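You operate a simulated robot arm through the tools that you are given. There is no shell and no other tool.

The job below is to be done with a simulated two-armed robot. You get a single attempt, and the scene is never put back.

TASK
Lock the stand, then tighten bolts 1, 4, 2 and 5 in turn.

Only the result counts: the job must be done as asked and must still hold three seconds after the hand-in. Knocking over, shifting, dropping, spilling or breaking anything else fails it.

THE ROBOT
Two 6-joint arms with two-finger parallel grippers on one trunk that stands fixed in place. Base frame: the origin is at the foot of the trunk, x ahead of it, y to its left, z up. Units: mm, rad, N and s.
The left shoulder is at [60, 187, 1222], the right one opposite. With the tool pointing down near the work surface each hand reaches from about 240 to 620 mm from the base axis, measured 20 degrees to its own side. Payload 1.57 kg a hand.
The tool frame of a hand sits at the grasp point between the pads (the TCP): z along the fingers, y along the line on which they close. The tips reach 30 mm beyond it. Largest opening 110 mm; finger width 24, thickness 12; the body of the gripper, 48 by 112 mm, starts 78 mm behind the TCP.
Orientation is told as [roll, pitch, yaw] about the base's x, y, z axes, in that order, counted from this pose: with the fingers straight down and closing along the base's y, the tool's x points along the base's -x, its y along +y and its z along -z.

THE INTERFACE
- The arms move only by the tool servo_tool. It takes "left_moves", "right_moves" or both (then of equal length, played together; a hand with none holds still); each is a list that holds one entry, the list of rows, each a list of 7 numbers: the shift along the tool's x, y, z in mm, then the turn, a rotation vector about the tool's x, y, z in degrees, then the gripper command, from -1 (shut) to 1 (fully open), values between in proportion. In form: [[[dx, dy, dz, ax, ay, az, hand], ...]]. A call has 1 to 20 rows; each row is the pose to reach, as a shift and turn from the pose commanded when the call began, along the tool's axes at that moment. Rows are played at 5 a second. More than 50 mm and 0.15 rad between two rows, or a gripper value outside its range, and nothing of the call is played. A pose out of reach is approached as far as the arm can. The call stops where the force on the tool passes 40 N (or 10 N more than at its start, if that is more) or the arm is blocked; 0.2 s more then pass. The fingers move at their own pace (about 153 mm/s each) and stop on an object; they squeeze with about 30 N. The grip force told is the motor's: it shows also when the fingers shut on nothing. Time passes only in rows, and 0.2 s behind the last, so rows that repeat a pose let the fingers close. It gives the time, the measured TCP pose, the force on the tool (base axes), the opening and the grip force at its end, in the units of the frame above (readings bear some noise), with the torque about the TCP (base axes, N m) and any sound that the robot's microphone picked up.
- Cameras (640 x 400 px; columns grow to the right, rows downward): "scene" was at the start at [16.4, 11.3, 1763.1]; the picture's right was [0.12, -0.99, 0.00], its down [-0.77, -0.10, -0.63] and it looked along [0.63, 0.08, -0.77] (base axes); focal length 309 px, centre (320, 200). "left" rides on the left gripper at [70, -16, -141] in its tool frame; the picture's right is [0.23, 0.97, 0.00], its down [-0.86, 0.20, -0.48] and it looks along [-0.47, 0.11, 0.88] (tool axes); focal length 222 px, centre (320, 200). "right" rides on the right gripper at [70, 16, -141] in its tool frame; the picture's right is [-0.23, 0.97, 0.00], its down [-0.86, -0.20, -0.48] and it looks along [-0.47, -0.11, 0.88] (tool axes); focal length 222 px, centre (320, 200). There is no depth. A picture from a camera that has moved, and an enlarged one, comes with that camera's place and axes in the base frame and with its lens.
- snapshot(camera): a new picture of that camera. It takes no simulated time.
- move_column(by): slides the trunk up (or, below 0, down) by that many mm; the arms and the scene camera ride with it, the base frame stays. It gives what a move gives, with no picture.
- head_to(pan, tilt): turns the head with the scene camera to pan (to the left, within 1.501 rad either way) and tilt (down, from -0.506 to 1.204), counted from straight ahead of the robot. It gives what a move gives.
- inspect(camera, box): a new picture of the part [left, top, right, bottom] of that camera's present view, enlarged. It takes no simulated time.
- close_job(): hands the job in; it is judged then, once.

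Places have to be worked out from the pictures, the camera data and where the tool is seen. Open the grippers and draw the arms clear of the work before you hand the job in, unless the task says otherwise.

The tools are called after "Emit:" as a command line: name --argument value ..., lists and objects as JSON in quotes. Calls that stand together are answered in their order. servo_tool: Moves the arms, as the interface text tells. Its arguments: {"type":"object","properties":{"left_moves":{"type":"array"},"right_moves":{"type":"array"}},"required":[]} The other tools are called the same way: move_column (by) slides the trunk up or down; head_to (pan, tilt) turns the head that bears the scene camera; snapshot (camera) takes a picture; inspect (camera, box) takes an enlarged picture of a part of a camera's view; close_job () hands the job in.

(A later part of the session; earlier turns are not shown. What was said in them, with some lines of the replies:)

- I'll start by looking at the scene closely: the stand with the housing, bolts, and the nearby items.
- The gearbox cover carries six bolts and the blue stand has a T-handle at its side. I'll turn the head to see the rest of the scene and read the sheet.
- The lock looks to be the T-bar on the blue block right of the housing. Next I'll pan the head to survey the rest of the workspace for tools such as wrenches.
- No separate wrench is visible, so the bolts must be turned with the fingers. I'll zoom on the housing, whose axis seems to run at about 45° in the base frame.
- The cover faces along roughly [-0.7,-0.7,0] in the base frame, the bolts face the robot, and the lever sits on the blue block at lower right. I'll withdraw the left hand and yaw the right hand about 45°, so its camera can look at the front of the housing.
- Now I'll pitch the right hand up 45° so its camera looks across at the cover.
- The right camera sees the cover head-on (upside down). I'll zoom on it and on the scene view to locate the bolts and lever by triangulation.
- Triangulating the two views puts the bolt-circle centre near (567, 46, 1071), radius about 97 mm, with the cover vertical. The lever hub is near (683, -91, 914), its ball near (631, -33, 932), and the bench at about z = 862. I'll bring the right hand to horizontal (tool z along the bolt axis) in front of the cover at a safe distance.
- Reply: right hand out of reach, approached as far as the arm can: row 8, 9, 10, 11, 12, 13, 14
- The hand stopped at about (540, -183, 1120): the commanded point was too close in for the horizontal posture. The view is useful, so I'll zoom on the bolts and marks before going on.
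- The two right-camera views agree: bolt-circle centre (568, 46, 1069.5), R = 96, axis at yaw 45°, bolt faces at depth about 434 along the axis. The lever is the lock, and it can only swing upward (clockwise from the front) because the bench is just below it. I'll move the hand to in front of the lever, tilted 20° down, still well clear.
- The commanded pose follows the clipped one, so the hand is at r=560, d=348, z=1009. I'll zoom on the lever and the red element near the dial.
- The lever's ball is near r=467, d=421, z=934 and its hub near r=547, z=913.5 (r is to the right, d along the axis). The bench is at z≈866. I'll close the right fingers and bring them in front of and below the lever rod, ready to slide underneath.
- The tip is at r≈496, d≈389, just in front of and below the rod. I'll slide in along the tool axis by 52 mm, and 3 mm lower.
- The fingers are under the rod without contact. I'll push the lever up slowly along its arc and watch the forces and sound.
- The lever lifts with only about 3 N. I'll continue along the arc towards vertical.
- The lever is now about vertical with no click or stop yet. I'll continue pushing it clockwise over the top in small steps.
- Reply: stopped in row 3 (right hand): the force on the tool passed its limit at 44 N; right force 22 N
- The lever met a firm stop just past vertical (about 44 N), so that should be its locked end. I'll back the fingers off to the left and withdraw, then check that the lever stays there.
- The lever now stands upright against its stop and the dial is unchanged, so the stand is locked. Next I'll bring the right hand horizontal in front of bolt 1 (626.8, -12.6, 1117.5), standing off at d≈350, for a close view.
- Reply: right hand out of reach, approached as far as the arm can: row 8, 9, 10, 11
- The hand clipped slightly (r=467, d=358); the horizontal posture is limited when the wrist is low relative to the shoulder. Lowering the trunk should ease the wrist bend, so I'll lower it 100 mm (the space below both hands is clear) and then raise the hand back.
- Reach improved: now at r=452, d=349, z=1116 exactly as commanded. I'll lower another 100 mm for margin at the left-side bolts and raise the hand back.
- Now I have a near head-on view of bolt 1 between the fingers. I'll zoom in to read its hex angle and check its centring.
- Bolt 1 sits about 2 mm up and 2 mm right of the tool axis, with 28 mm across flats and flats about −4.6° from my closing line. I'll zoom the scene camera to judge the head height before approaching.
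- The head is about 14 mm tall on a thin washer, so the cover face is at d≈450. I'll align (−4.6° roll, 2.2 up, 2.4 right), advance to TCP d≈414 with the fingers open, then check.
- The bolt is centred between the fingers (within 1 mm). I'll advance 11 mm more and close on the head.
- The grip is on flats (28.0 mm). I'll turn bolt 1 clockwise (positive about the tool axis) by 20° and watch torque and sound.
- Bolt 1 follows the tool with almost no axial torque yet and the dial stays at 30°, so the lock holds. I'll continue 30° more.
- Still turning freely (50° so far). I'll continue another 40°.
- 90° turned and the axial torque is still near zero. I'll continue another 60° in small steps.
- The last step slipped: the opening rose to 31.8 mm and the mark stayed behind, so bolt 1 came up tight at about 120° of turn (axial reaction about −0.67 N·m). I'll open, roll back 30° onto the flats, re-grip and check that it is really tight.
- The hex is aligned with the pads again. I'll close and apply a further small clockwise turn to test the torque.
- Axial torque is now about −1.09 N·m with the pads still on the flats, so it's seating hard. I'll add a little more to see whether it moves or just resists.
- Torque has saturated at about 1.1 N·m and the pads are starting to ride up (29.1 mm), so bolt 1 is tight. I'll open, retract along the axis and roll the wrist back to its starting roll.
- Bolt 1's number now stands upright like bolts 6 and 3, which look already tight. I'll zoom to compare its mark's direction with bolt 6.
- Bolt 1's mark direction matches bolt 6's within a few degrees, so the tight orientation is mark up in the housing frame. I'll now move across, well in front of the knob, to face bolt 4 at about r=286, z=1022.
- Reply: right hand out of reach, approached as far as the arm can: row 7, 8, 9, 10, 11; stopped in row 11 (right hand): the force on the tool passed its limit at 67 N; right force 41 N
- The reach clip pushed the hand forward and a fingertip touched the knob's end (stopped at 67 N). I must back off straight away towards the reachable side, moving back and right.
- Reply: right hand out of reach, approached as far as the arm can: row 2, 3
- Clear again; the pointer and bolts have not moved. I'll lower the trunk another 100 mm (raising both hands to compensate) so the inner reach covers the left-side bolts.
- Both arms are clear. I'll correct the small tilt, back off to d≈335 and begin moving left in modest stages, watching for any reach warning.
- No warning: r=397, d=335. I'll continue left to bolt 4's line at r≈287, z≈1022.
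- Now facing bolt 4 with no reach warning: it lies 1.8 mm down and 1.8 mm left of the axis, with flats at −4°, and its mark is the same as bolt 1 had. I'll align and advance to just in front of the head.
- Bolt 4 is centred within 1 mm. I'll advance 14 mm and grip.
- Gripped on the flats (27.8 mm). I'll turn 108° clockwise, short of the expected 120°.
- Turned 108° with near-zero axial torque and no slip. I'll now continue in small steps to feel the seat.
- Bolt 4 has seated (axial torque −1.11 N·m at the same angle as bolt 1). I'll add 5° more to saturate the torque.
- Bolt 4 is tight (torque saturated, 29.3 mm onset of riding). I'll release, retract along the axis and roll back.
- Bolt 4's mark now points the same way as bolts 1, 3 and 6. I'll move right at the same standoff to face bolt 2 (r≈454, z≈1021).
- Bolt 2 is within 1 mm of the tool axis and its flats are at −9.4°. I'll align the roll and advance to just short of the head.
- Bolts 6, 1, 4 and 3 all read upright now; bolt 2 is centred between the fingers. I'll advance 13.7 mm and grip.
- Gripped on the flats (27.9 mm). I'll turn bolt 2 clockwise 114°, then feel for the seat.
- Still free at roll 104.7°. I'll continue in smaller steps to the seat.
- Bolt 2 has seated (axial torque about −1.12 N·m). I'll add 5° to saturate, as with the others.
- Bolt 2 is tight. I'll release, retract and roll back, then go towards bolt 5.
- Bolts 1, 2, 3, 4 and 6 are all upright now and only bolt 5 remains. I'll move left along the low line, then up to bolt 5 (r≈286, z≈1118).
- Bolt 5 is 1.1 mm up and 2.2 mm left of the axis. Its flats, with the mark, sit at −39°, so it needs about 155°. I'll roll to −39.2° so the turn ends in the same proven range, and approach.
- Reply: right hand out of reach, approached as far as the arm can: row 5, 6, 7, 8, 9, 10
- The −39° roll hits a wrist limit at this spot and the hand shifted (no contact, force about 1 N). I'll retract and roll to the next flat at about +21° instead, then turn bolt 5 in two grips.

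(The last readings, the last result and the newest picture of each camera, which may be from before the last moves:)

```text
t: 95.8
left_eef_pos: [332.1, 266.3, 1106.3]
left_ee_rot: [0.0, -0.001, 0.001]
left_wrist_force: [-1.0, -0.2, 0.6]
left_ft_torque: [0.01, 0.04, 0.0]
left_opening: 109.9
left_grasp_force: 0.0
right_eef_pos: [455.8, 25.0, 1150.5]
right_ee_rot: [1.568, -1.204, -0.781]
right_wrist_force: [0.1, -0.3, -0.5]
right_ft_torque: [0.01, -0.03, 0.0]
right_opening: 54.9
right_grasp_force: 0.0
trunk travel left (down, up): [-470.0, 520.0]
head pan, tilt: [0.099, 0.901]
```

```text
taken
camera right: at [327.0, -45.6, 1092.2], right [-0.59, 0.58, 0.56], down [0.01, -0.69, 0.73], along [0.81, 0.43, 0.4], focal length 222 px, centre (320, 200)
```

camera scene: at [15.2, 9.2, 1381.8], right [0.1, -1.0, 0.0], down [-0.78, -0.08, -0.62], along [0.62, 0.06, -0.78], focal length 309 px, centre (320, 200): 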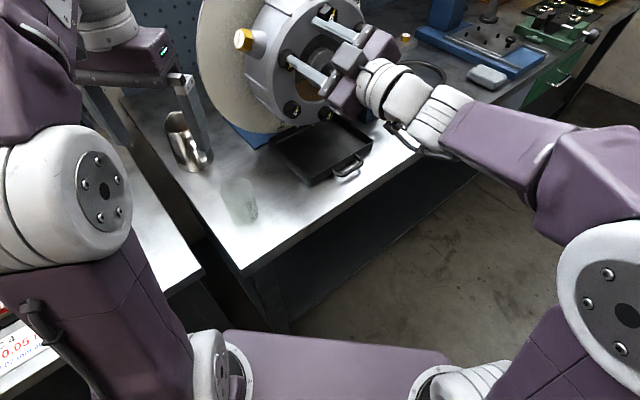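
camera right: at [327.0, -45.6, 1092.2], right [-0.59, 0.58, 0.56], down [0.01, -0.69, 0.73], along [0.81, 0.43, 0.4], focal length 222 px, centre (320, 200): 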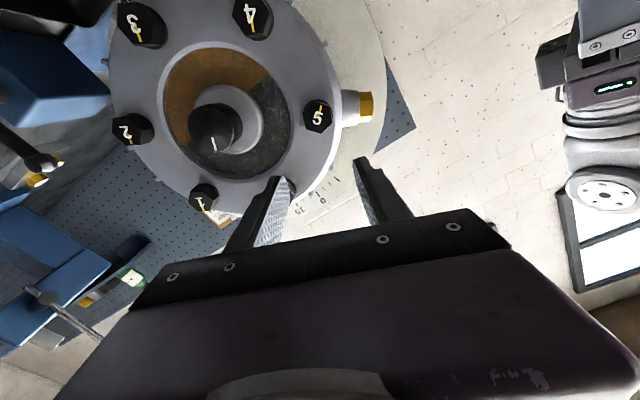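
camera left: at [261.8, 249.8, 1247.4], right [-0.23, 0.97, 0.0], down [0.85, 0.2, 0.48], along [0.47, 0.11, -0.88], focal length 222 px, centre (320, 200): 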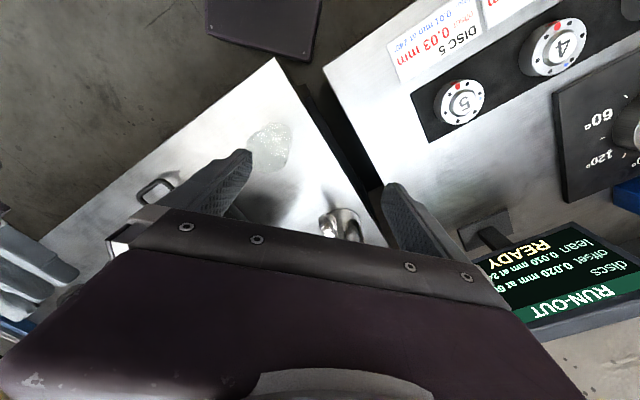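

Now at roll +21°, safely retracted. I'll shift to bolt 5's axis and check alignment.

Emit:
servo_tool --right_moves '[[[17, 3, 0, 0, 0, 0, 0], [34.9, 6.7, 0, 0, 0, 0, 0], [34.9, 6.7, 0, 0, 0, 0, 0]]]'

Emit:
inspect --camera "right" --box '[280, 125, 360, 185]'

```text
t: 96.6
left_eef_pos: [332.1, 266.2, 1106.6]
left_ee_rot: [-0.001, 0.001, 0.001]
left_wrist_force: [-0.3, -0.7, 0.4]
left_ft_torque: [-0.04, 0.0, -0.02]
left_opening: 109.9
left_grasp_force: 0.1
right_eef_pos: [442.4, 39.3, 1120.4]
right_ee_rot: [1.568, -1.206, -0.782]
right_wrist_force: [0.0, 0.0, 0.6]
right_ft_torque: [-0.02, 0.0, 0.01]
right_opening: 54.9
right_grasp_force: 0.2
trunk travel left (down, up): [-470.0, 520.0]
head pan, tilt: [0.099, 0.901]
```

```text
6.67 times, centred on (320, 155) of right
camera zoom: at [314.2, -32.0, 1061.2], right [-0.59, 0.59, 0.56], down [0.01, -0.69, 0.73], along [0.81, 0.43, 0.4], focal length 1481 px, centre (320, 500)
```

zoom: 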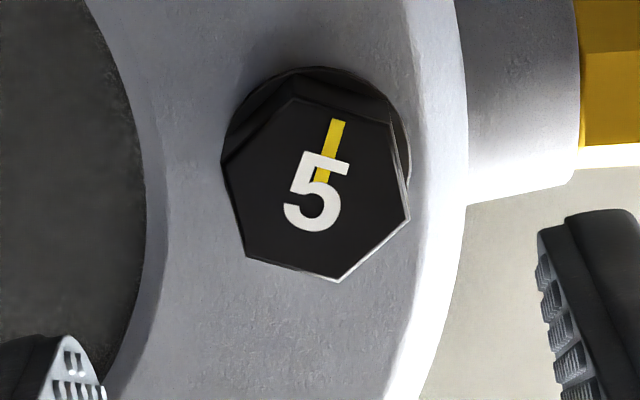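

Bolt 5 is within 1 mm and 1.3° of alignment. I'll advance fully over the head with the fingers open, then check.

Emit:
servo_tool --right_moves '[[[0.6, -0.5, 12, 0, 0, -1.3, 0], [0.6, -0.5, 25, 0, 0, -1.3, 0], [0.6, -0.5, 40, 0, 0, -1.3, 0], [0.6, -0.5, 55, 0, 0, -1.3, 0], [0.6, -0.5, 66, 0, 0, -1.3, 0], [0.6, -0.5, 74.5, 0, 0, -1.3, 0], [0.6, -0.5, 74.5, 0, 0, -1.3, 0]]]'

Emit:
inspect --camera "right" --box '[240, 120, 400, 240]'

```text
t: 98.2
left_eef_pos: [331.6, 266.3, 1107.9]
left_ee_rot: [-0.001, 0.0, -0.001]
left_wrist_force: [0.1, -0.4, 1.4]
left_ft_torque: [-0.02, 0.05, -0.01]
left_opening: 110.0
left_grasp_force: 0.0
right_eef_pos: [494.5, 90.4, 1121.3]
right_ee_rot: [1.567, -1.23, -0.781]
right_wrist_force: [0.2, -0.6, 0.1]
right_ft_torque: [0.01, -0.01, 0.01]
right_opening: 55.0
right_grasp_force: 0.0
trunk travel left (down, up): [-470.0, 520.0]
head pan, tilt: [0.099, 0.901]
```

```text
3.33 times, centred on (320, 180) of right
camera zoom: at [366.8, 19.1, 1060.4], right [-0.6, 0.59, 0.54], down [0.0, -0.67, 0.74], along [0.8, 0.44, 0.4], focal length 740 px, centre (320, 267)
```

zoom: 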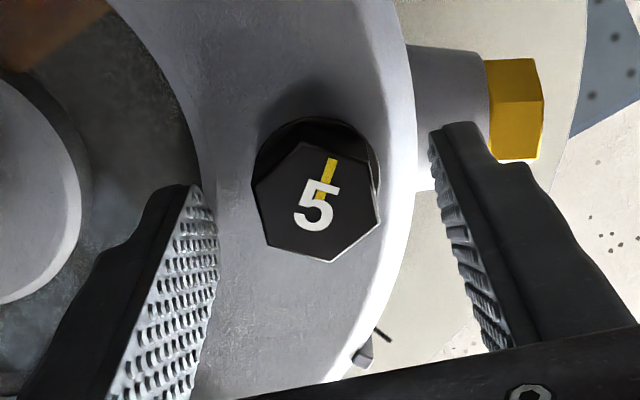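

Well centred. I'll close on bolt 5 and turn 96° clockwise for the first stage.

Emit:
servo_tool --right_moves '[[[0, 0, 1.5, 0, 0, 0, 0], [0, 0, 1.5, 0, 0, 0, -1], [0, 0, 1.5, 0, 0, 0, -1], [0, 0, 1.5, 0, 0, 0, -1], [0, 0, 1.5, 0, 0, 6, -1], [0, 0, 1.5, 0, 0, 12, -1], [0, 0, 1.5, 0, 0, 18, -1], [0, 0, 1.5, 0, 0, 24, -1], [0, 0, 1.5, 0, 0, 30, -1], [0, 0, 1.5, 0, 0, 36, -1]]]'

Emit:
inspect --camera "right" --box '[240, 120, 400, 240]'

```text
t: 100.4
left_eef_pos: [332.1, 265.4, 1106.5]
left_ee_rot: [-0.001, -0.003, 0.001]
left_wrist_force: [-0.5, -0.4, -0.8]
left_ft_torque: [-0.03, -0.01, 0.03]
left_opening: 110.1
left_grasp_force: 0.1
right_eef_pos: [496.8, 91.2, 1120.4]
right_ee_rot: [1.568, -0.6, -0.783]
right_wrist_force: [1.9, -2.4, -1.6]
right_ft_torque: [0.11, -0.14, -0.03]
right_opening: 28.1
right_grasp_force: 38.2
trunk travel left (down, up): [-470.0, 520.0]
head pan, tilt: [0.099, 0.901]
```

```text
3.33 times, centred on (320, 180) of right
camera zoom: at [349.2, 39.4, 1094.5], right [-0.25, 0.26, 0.93], down [0.24, -0.92, 0.32], along [0.94, 0.31, 0.17], focal length 740 px, centre (320, 267)
```

zoom: 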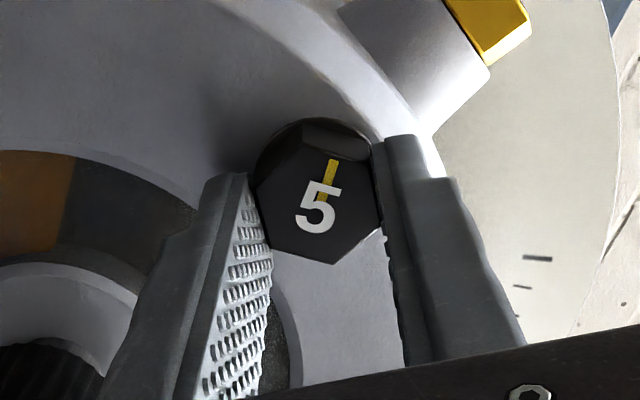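

Gripped on the flats (28.1 mm) and turning freely. I'll continue another 60°.

Emit:
servo_tool --right_moves '[[[0, 0, 0, 0, 0, 6, -1], [0, 0, 0, 0, 0, 12, -1], [0, 0, 0, 0, 0, 18, -1], [0, 0, 0, 0, 0, 24, -1], [0, 0, 0, 0, 0, 30, -1], [0, 0, 0, 0, 0, 36, -1], [0, 0, 0, 0, 0, 42, -1], [0, 0, 0, 0, 0, 48, -1], [0, 0, 0, 0, 0, 54, -1], [0, 0, 0, 0, 0, 60, -1]]]'

Emit:
inspect --camera "right" --box '[240, 120, 400, 240]'

```text
t: 102.6
left_eef_pos: [333.4, 265.1, 1106.9]
left_ee_rot: [0.0, -0.001, 0.001]
left_wrist_force: [-0.3, 0.2, 0.7]
left_ft_torque: [0.02, -0.01, -0.02]
left_opening: 110.1
left_grasp_force: 0.2
right_eef_pos: [496.2, 89.7, 1120.0]
right_ee_rot: [1.565, 0.45, -0.786]
right_wrist_force: [-4.9, -5.3, -18.4]
right_ft_torque: [0.18, -0.23, 0.8]
right_opening: 28.1
right_grasp_force: 38.3
trunk travel left (down, up): [-470.0, 520.0]
head pan, tilt: [0.099, 0.901]
```

```text
3.33 times, centred on (320, 180) of right
camera zoom: at [357.3, 31.6, 1164.2], right [0.45, -0.44, 0.78], down [0.14, -0.82, -0.55], along [0.88, 0.36, -0.3], focal length 740 px, centre (320, 267)
```

zoom: 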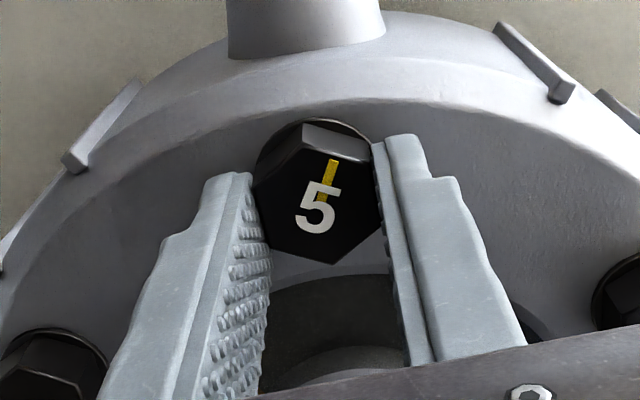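

First stage done (96°, mark now about 60° short of the others). I'll open, roll back 60° around the head and re-grip.

Emit:
servo_tool --right_moves '[[[0, 0, 0, 0, 0, 0, 0], [0, 0, 0, 0, 0, 0, 0], [0, 0, 0, 0, 0, -8, 0], [0, 0, 0, 0, 0, -16, 0], [0, 0, 0, 0, 0, -24, 0], [0, 0, 0, 0, 0, -32, 0], [0, 0, 0, 0, 0, -40, 0], [0, 0, 0, 0, 0, -48, 0], [0, 0, 0, 0, 0, -56, 0], [0, 0, 0, 0, 0, -60, 0], [0, 0, 0, 0, 0, -60, 0]]]'

Emit:
inspect --camera "right" --box '[240, 120, 400, 240]'

```text
t: 105.0
left_eef_pos: [332.4, 266.4, 1106.5]
left_ee_rot: [0.001, 0.001, -0.001]
left_wrist_force: [-0.4, 0.3, -0.4]
left_ft_torque: [-0.02, 0.0, 0.03]
left_opening: 110.1
left_grasp_force: 0.1
right_eef_pos: [497.4, 91.5, 1121.4]
right_ee_rot: [1.569, -0.603, -0.785]
right_wrist_force: [-0.2, -0.3, 0.3]
right_ft_torque: [0.0, -0.02, -0.02]
right_opening: 55.0
right_grasp_force: 0.0
trunk travel left (down, up): [-470.0, 520.0]
head pan, tilt: [0.099, 0.901]
```

```text
3.33 times, centred on (320, 180) of right
camera zoom: at [348.8, 39.9, 1094.3], right [-0.26, 0.26, 0.93], down [0.24, -0.92, 0.32], along [0.94, 0.31, 0.17], focal length 740 px, centre (320, 267)
```

zoom: 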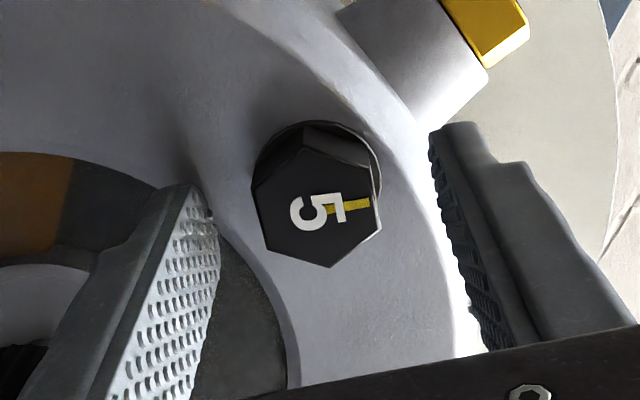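

Aligned. I'll re-grip bolt 5 and turn 54° to just short of the expected seat.

Emit:
servo_tool --right_moves '[[[0.5, 0, 0, 0, 0, 0, -1], [0.5, 0, 0, 0, 0, 0, -1], [0.5, 0, 0, 0, 0, 0, -1], [0.5, 0, 0, 0, 0, 6, -1], [0.5, 0, 0, 0, 0, 12, -1], [0.5, 0, 0, 0, 0, 18, -1], [0.5, 0, 0, 0, 0, 24, -1], [0.5, 0, 0, 0, 0, 30, -1], [0.5, 0, 0, 0, 0, 36, -1], [0.5, 0, 0, 0, 0, 42, -1], [0.5, 0, 0, 0, 0, 48, -1], [0.5, 0, 0, 0, 0, 54, -1]]]'

Emit:
servo_tool --right_moves '[[[0, 0, 0, 0, 0, 3, -1], [0, 0, 0, 0, 0, 6, -1], [0, 0, 0, 0, 0, 9, -1]]]'

Emit:
inspect --camera "right" --box '[240, 120, 400, 240]'

```text
t: 107.6
left_eef_pos: [331.2, 264.7, 1106.6]
left_ee_rot: [0.0, 0.0, 0.0]
left_wrist_force: [-0.6, -0.2, -0.6]
left_ft_torque: [0.0, 0.01, 0.01]
left_opening: 110.0
left_grasp_force: 0.1
right_eef_pos: [496.8, 91.7, 1119.3]
right_ee_rot: [1.568, 0.344, -0.785]
right_wrist_force: [-1.2, -3.5, -9.4]
right_ft_torque: [0.21, -0.23, 0.97]
right_opening: 27.7
right_grasp_force: 37.9
trunk travel left (down, up): [-470.0, 520.0]
head pan, tilt: [0.099, 0.901]
```

```text
t: 108.4
left_eef_pos: [332.0, 264.7, 1106.8]
left_ee_rot: [0.001, 0.0, -0.001]
left_wrist_force: [-0.4, 0.1, -0.2]
left_ft_torque: [0.01, -0.02, -0.05]
left_opening: 110.1
left_grasp_force: 0.0
right_eef_pos: [495.9, 92.1, 1119.2]
right_ee_rot: [1.566, 0.501, -0.785]
right_wrist_force: [-2.8, -2.7, -12.1]
right_ft_torque: [0.17, -0.23, 0.55]
right_opening: 27.8
right_grasp_force: 38.4
trunk travel left (down, up): [-470.0, 520.0]
head pan, tilt: [0.099, 0.901]
```

```text
3.33 times, centred on (320, 180) of right
camera zoom: at [358.5, 30.5, 1167.1], right [0.47, -0.47, 0.75], down [0.12, -0.8, -0.58], along [0.87, 0.37, -0.32], focal length 740 px, centre (320, 267)
```

zoom: 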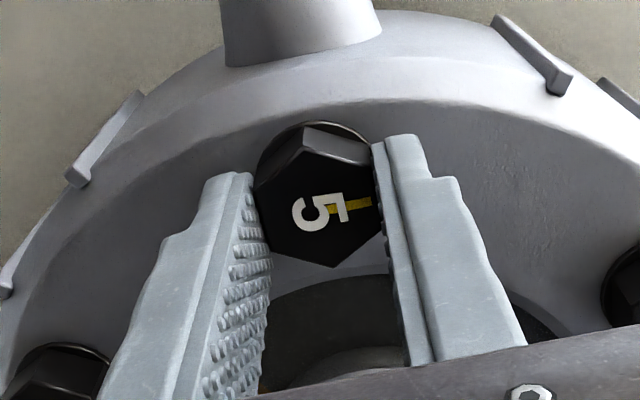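

Not seated yet at roll 118.7° (the others seated just past this). I'll continue in 2° steps.

Emit:
servo_tool --right_moves '[[[0, 0, 0, 0, 0, 2, -1], [0, 0, 0, 0, 0, 4, -1]]]'

Emit:
servo_tool --right_moves '[[[0, 0, 0, 0, 0, 2, -1], [0, 0, 0, 0, 0, 4, -1], [0, 0, 0, 0, 0, 5, -1], [0, 0, 0, 0, 0, 5, -1]]]'

Emit:
inspect --camera "right" --box '[240, 120, 400, 240]'

```text
t: 109.0
left_eef_pos: [331.0, 265.6, 1107.5]
left_ee_rot: [0.002, 0.0, 0.0]
left_wrist_force: [0.4, -0.6, 0.0]
left_ft_torque: [0.01, -0.03, -0.01]
left_opening: 109.7
left_grasp_force: 0.1
right_eef_pos: [496.2, 92.0, 1119.3]
right_ee_rot: [1.568, 0.57, -0.785]
right_wrist_force: [-4.8, -2.2, -14.6]
right_ft_torque: [-1.04, -0.53, -0.1]
right_opening: 28.2
right_grasp_force: 38.4
trunk travel left (down, up): [-470.0, 520.0]
head pan, tilt: [0.099, 0.901]
```

```text
t: 110.0
left_eef_pos: [332.3, 265.4, 1105.1]
left_ee_rot: [0.0, 0.001, -0.001]
left_wrist_force: [0.7, -0.7, -0.1]
left_ft_torque: [0.0, 0.01, 0.0]
left_opening: 109.8
left_grasp_force: 0.1
right_eef_pos: [495.4, 92.3, 1120.6]
right_ee_rot: [1.568, 0.657, -0.785]
right_wrist_force: [-7.6, -1.9, -17.6]
right_ft_torque: [-0.74, -0.54, 0.06]
right_opening: 29.6
right_grasp_force: 38.5
trunk travel left (down, up): [-470.0, 520.0]
head pan, tilt: [0.099, 0.901]
```

```text
3.33 times, centred on (320, 180) of right
camera zoom: at [363.9, 25.5, 1175.1], right [0.55, -0.55, 0.63], down [0.05, -0.73, -0.68], along [0.83, 0.41, -0.37], focal length 740 px, centre (320, 267)
```

zoom: 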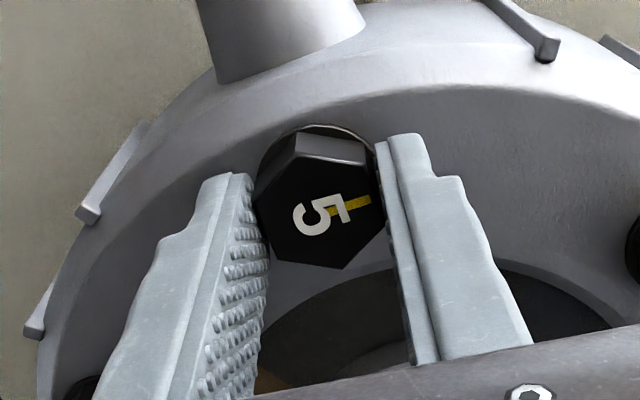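

Bolt 5 is tight (−1.11 N·m reached, then the pads ride up at 29.6 mm). I'll release, retract and roll back.

Emit:
servo_tool --right_moves '[[[0, 0, 0, 0, 0, 0, 0], [0, 0, 0, 0, 0, 0, 0], [0, 0, -15, 0, 0, 0, 0], [0, 0, -30, 0, 0, 0, 0], [0, 0, -45, 0, 0, 0, 0], [0, 0, -60, 0, 0, 0, 0], [0, 0, -75, 0, 0, 0, 0], [0, 0, -75, 0, 0, -8, 0], [0, 0, -75, 0, 0, -16, 0], [0, 0, -75, 0, 0, -24, 0], [0, 0, -75, 0, 0, -32, 0], [0, 0, -75, 0, 0, -40, 0], [0, 0, -75, 0, 0, -48, 0], [0, 0, -75, 0, 0, -56, 0], [0, 0, -75, 0, 0, -64, 0], [0, 0, -75, 0, 0, -72, 0], [0, 0, -75, 0, 0, -80, 0], [0, 0, -75, 0, 0, -88, 0], [0, 0, -75, 0, 0, -96, 0], [0, 0, -75, 0, 0, -104, 0]]]'

Emit:
servo_tool --right_moves '[[[0, 0, 0, 0, 0, -8, 0], [0, 0, 0, 0, 0, -16, 0], [0, 0, 0, 0, 0, -23, 0], [0, 0, 0, 0, 0, -23, 0]]]'

Emit:
snapshot --camera "right"

Emit:
snapshot --camera "scene"

```text
t: 114.2
left_eef_pos: [332.7, 265.7, 1106.0]
left_ee_rot: [0.001, 0.0, 0.0]
left_wrist_force: [0.6, -1.1, -0.1]
left_ft_torque: [0.01, 0.0, 0.03]
left_opening: 109.8
left_grasp_force: 0.0
right_eef_pos: [443.7, 38.5, 1119.8]
right_ee_rot: [1.57, -1.163, -0.781]
right_wrist_force: [-0.2, -0.1, -0.1]
right_ft_torque: [-0.02, -0.02, 0.0]
right_opening: 55.2
right_grasp_force: 0.1
trunk travel left (down, up): [-470.0, 520.0]
head pan, tilt: [0.099, 0.901]
```

```text
t: 115.2
left_eef_pos: [332.9, 265.3, 1107.3]
left_ee_rot: [0.001, 0.001, 0.001]
left_wrist_force: [-0.7, -0.2, 0.3]
left_ft_torque: [0.01, -0.01, 0.02]
left_opening: 110.0
left_grasp_force: 0.0
right_eef_pos: [443.2, 39.7, 1120.1]
right_ee_rot: [1.454, -1.563, -0.667]
right_wrist_force: [-0.2, -0.4, 0.2]
right_ft_torque: [0.01, -0.02, 0.04]
right_opening: 54.9
right_grasp_force: 0.1
trunk travel left (down, up): [-470.0, 520.0]
head pan, tilt: [0.099, 0.901]
```

```text
taken
camera right: at [331.0, -48.3, 1050.8], right [-0.69, 0.69, 0.24], down [-0.19, -0.48, 0.85], along [0.7, 0.54, 0.46], focal length 222 px, centre (320, 200)
```

right: 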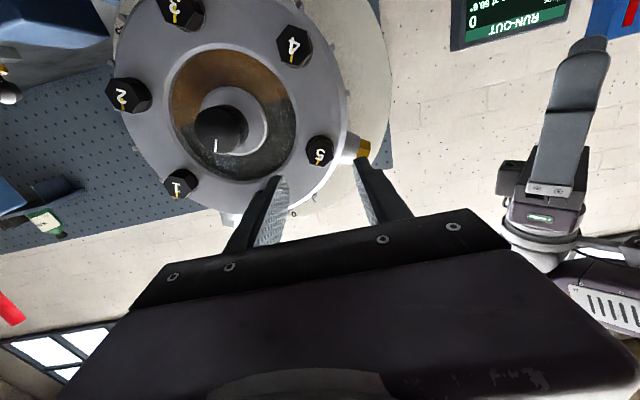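

```text
taken
camera scene: at [15.6, 9.4, 1381.8], right [0.1, -1.0, 0.0], down [-0.78, -0.08, -0.62], along [0.62, 0.06, -0.78], focal length 309 px, centre (320, 200)
```

scene: 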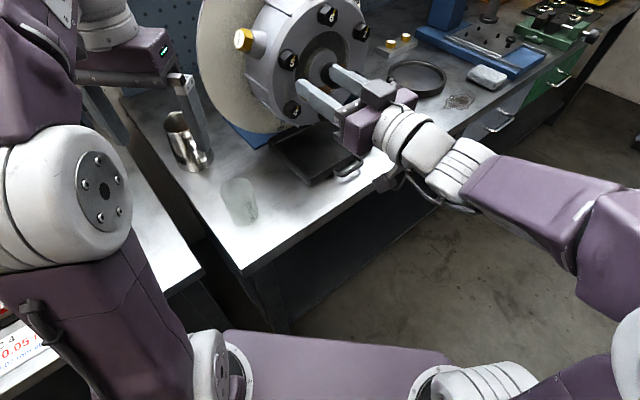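

All six numbers are upright. I'll zoom to check the bolts, the knob mark and the housing before withdrawing.

Emit:
inspect --camera "right" --box '[90, 0, 390, 220]'

Emit:
inspect --camera "right" --box '[180, 90, 260, 160]'

```text
1.82 times, centred on (240, 110) of right
camera zoom: at [331.0, -48.3, 1050.8], right [-0.69, 0.69, 0.24], down [-0.19, -0.48, 0.85], along [0.7, 0.54, 0.46], focal length 404 px, centre (466, 364)
```

zoom: 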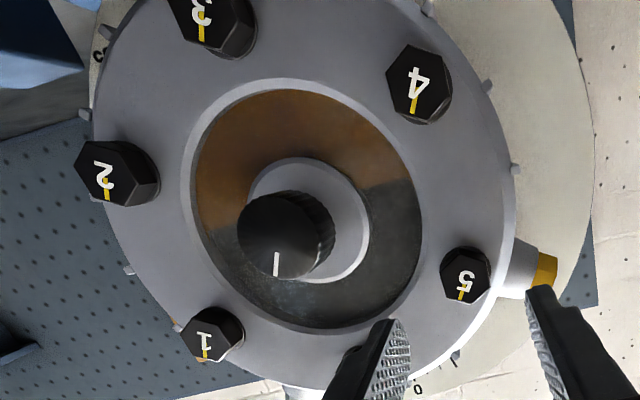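

```text
5.71 times, centred on (220, 125) of right
camera zoom: at [331.0, -48.3, 1050.8], right [-0.69, 0.69, 0.24], down [-0.19, -0.48, 0.85], along [0.7, 0.54, 0.46], focal length 1269 px, centre (891, 629)
```

zoom: 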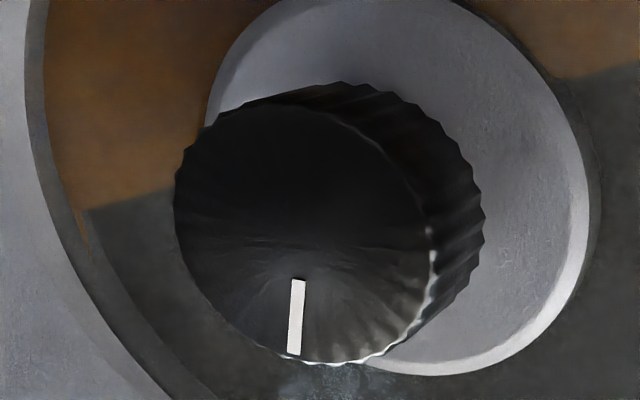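

The bolts all match and the knob mark is still parallel to them. I'll withdraw the right hand to the right and back, and lift the left hand a little further away.

Emit:
servo_tool --left_moves '[[[0, 0, -10, 0, 0, 0, 1], [5, 0, -20, 0, 0, 0, 1], [10, 0, -30, 0, 0, 0, 1], [15, 0, -40, 0, 0, 0, 1], [20, 0, -50, 0, 0, 0, 1], [25, 0, -60, 0, 0, 0, 1], [30, 0, -70, 0, 0, 0, 1], [30, 0, -80, 0, 0, 0, 1], [30, 0, -80, 0, 0, 0, 1], [30, 0, -80, 0, 0, 0, 1]]]' --right_moves '[[[0, -28, 0, 0, 0, 0, 0], [0, -56, 0, 0, 0, 0, 0], [0, -84, 0, 0, 0, 0, 0], [0, -112, 0, 0, 0, 0, 0], [0, -140, 0, 0, 0, 0, 0], [0, -168, 0, 0, 0, 0, 0], [0, -196, -5, 0, 0, 0, 0.5], [0, -224, -10, 0, 0, 0, 1], [0, -252, -20, 0, 0, 0, 1], [0, -275, -30, 0, 0, 0, 1]]]'

Emit:
snapshot --camera "scene"

Emit:
snapshot --camera "right"

```text
t: 117.4
left_eef_pos: [297.5, 263.3, 1121.7]
left_ee_rot: [0.003, -0.002, 0.0]
left_wrist_force: [0.2, 0.9, -0.2]
left_ft_torque: [0.01, -0.01, 0.03]
left_opening: 110.0
left_grasp_force: 0.1
left hand out of reach, approached as far as the arm can: row 2, 3, 4, 5, 6, 7, 8, 9, 10
right_eef_pos: [617.2, -177.4, 1118.4]
right_ee_rot: [1.494, -1.561, -0.705]
right_wrist_force: [0.4, -0.6, -0.2]
right_ft_torque: [0.01, 0.01, 0.01]
right_opening: 109.9
right_grasp_force: 0.1
trunk travel left (down, up): [-470.0, 520.0]
head pan, tilt: [0.099, 0.901]
```

```text
taken
camera scene: at [16.1, 8.7, 1381.8], right [0.1, -1.0, 0.0], down [-0.78, -0.08, -0.62], along [0.62, 0.06, -0.78], focal length 309 px, centre (320, 200)
```

scene: 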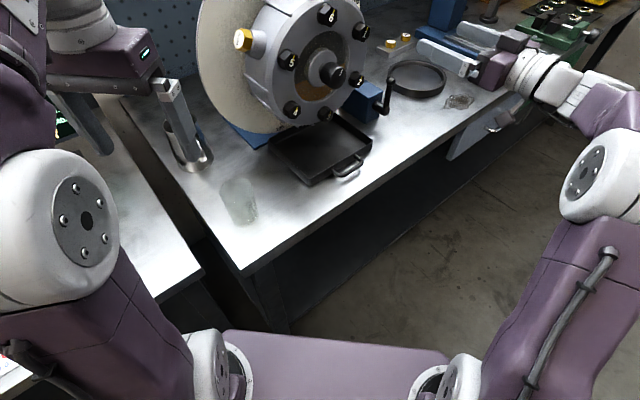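

```text
taken
camera right: at [504.5, -264.5, 1048.3], right [-0.69, 0.69, 0.24], down [-0.19, -0.49, 0.85], along [0.7, 0.54, 0.46], focal length 222 px, centre (320, 200)
```

right: 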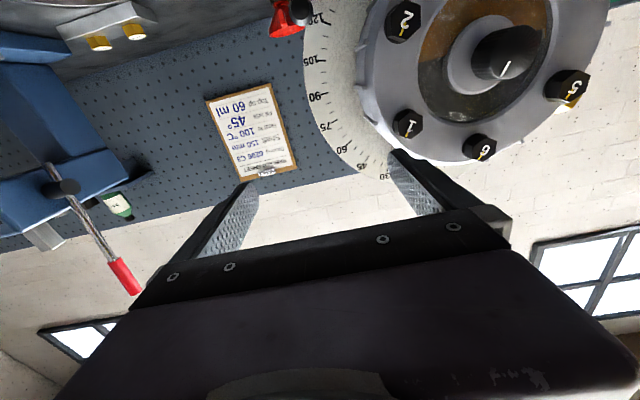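

Both hands are open and clear. I'll do a final check of the bolts, lever and surroundings.

Emit:
inspect --camera "scene" --box '[220, 0, 420, 150]'

Emit:
inspect --camera "right" --box '[340, 0, 620, 180]'

Emit:
head_to --pan 0.3 --tilt 0.6

Emit:
snapshot --camera "scene"

```text
2.67 times, centred on (320, 75) of scene
camera zoom: at [16.1, 8.7, 1381.8], right [0.1, -1.0, 0.0], down [-0.78, -0.08, -0.62], along [0.62, 0.06, -0.78], focal length 824 px, centre (320, 533)
```

zoom: 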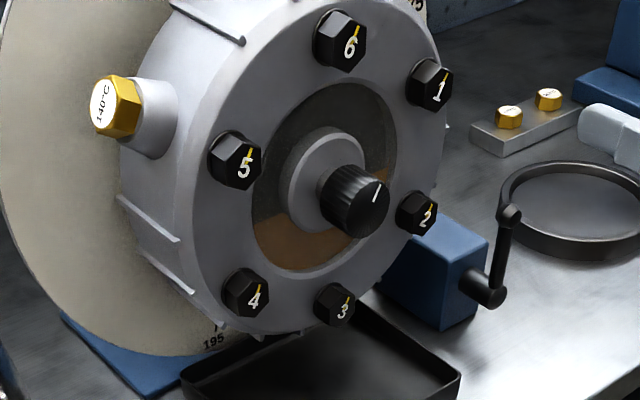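

```text
2.22 times, centred on (480, 90) of right
camera zoom: at [504.5, -264.5, 1048.3], right [-0.69, 0.69, 0.24], down [-0.19, -0.49, 0.85], along [0.7, 0.54, 0.46], focal length 494 px, centre (-36, 444)
```

zoom: 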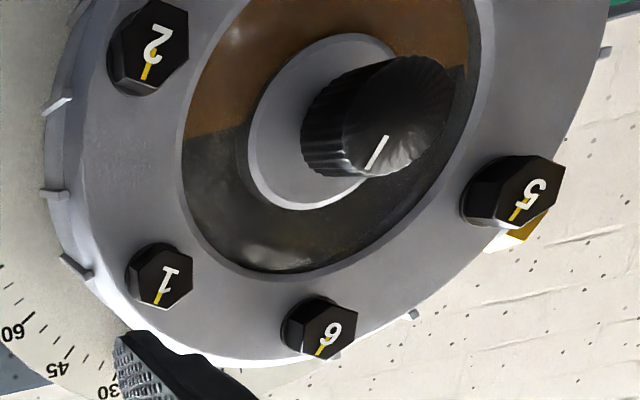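

```text
t: 118.2
left_eef_pos: [295.7, 263.9, 1122.2]
left_ee_rot: [0.0, 0.0, 0.0]
left_wrist_force: [-0.4, -0.1, 0.0]
left_ft_torque: [-0.02, -0.02, 0.0]
left_opening: 110.0
left_grasp_force: 0.0
right_eef_pos: [616.8, -176.2, 1118.5]
right_ee_rot: [1.482, -1.562, -0.694]
right_wrist_force: [0.0, -0.7, -0.7]
right_ft_torque: [0.02, 0.0, 0.01]
right_opening: 109.8
right_grasp_force: 0.0
trunk travel left (down, up): [-470.0, 520.0]
head pan, tilt: [0.3, 0.6]
```

```text
taken
camera scene: at [24.9, 27.9, 1406.6], right [0.3, -0.96, 0.0], down [-0.54, -0.17, -0.82], along [0.79, 0.24, -0.57], focal length 309 px, centre (320, 200)
```

scene: 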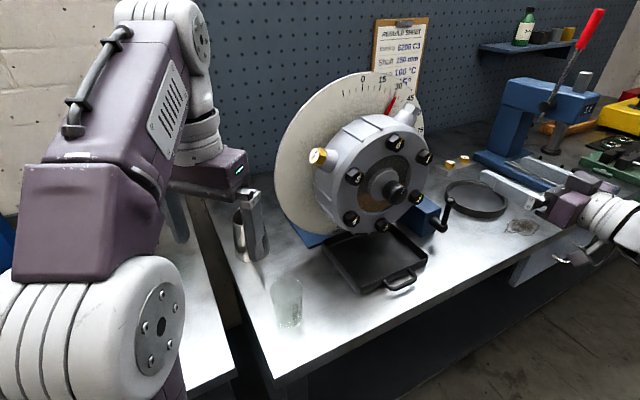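

The lever is upright at its stop and the dial is unchanged at 30°. All six bolts show the same tight orientation, nothing else has moved, and both open grippers are clear. Handing in.

Emit:
close_job

```text
The job is handed in.
```

I locked the stand, then tightened bolts 1, 4, 2 and 5 in that order. The job is handed in, but I have not seen a verdict.

- **Stand:** I pushed the lever up to its end stop (about 44 N). It stayed upright, and the dial still read 30° after all four bolts.
- **Bolts:** Each one turned freely and then seated at about 1.1 N·m, the most the gripper could apply before its pads began to slip. All four marks now line up with bolts 3 and 6, which already looked tight.
- **Possible problem:** While I was moving towards bolt 4, a fingertip pressed against the end of the shaft knob, and the move stopped at 67 N. The knob, pointer and bolts looked unmoved in the pictures afterwards.

Both grippers are open and clear of the work, and nothing else on the bench looked moved. The microphone picked up no sound at any point, so tightness is judged from torque and the marks alone.
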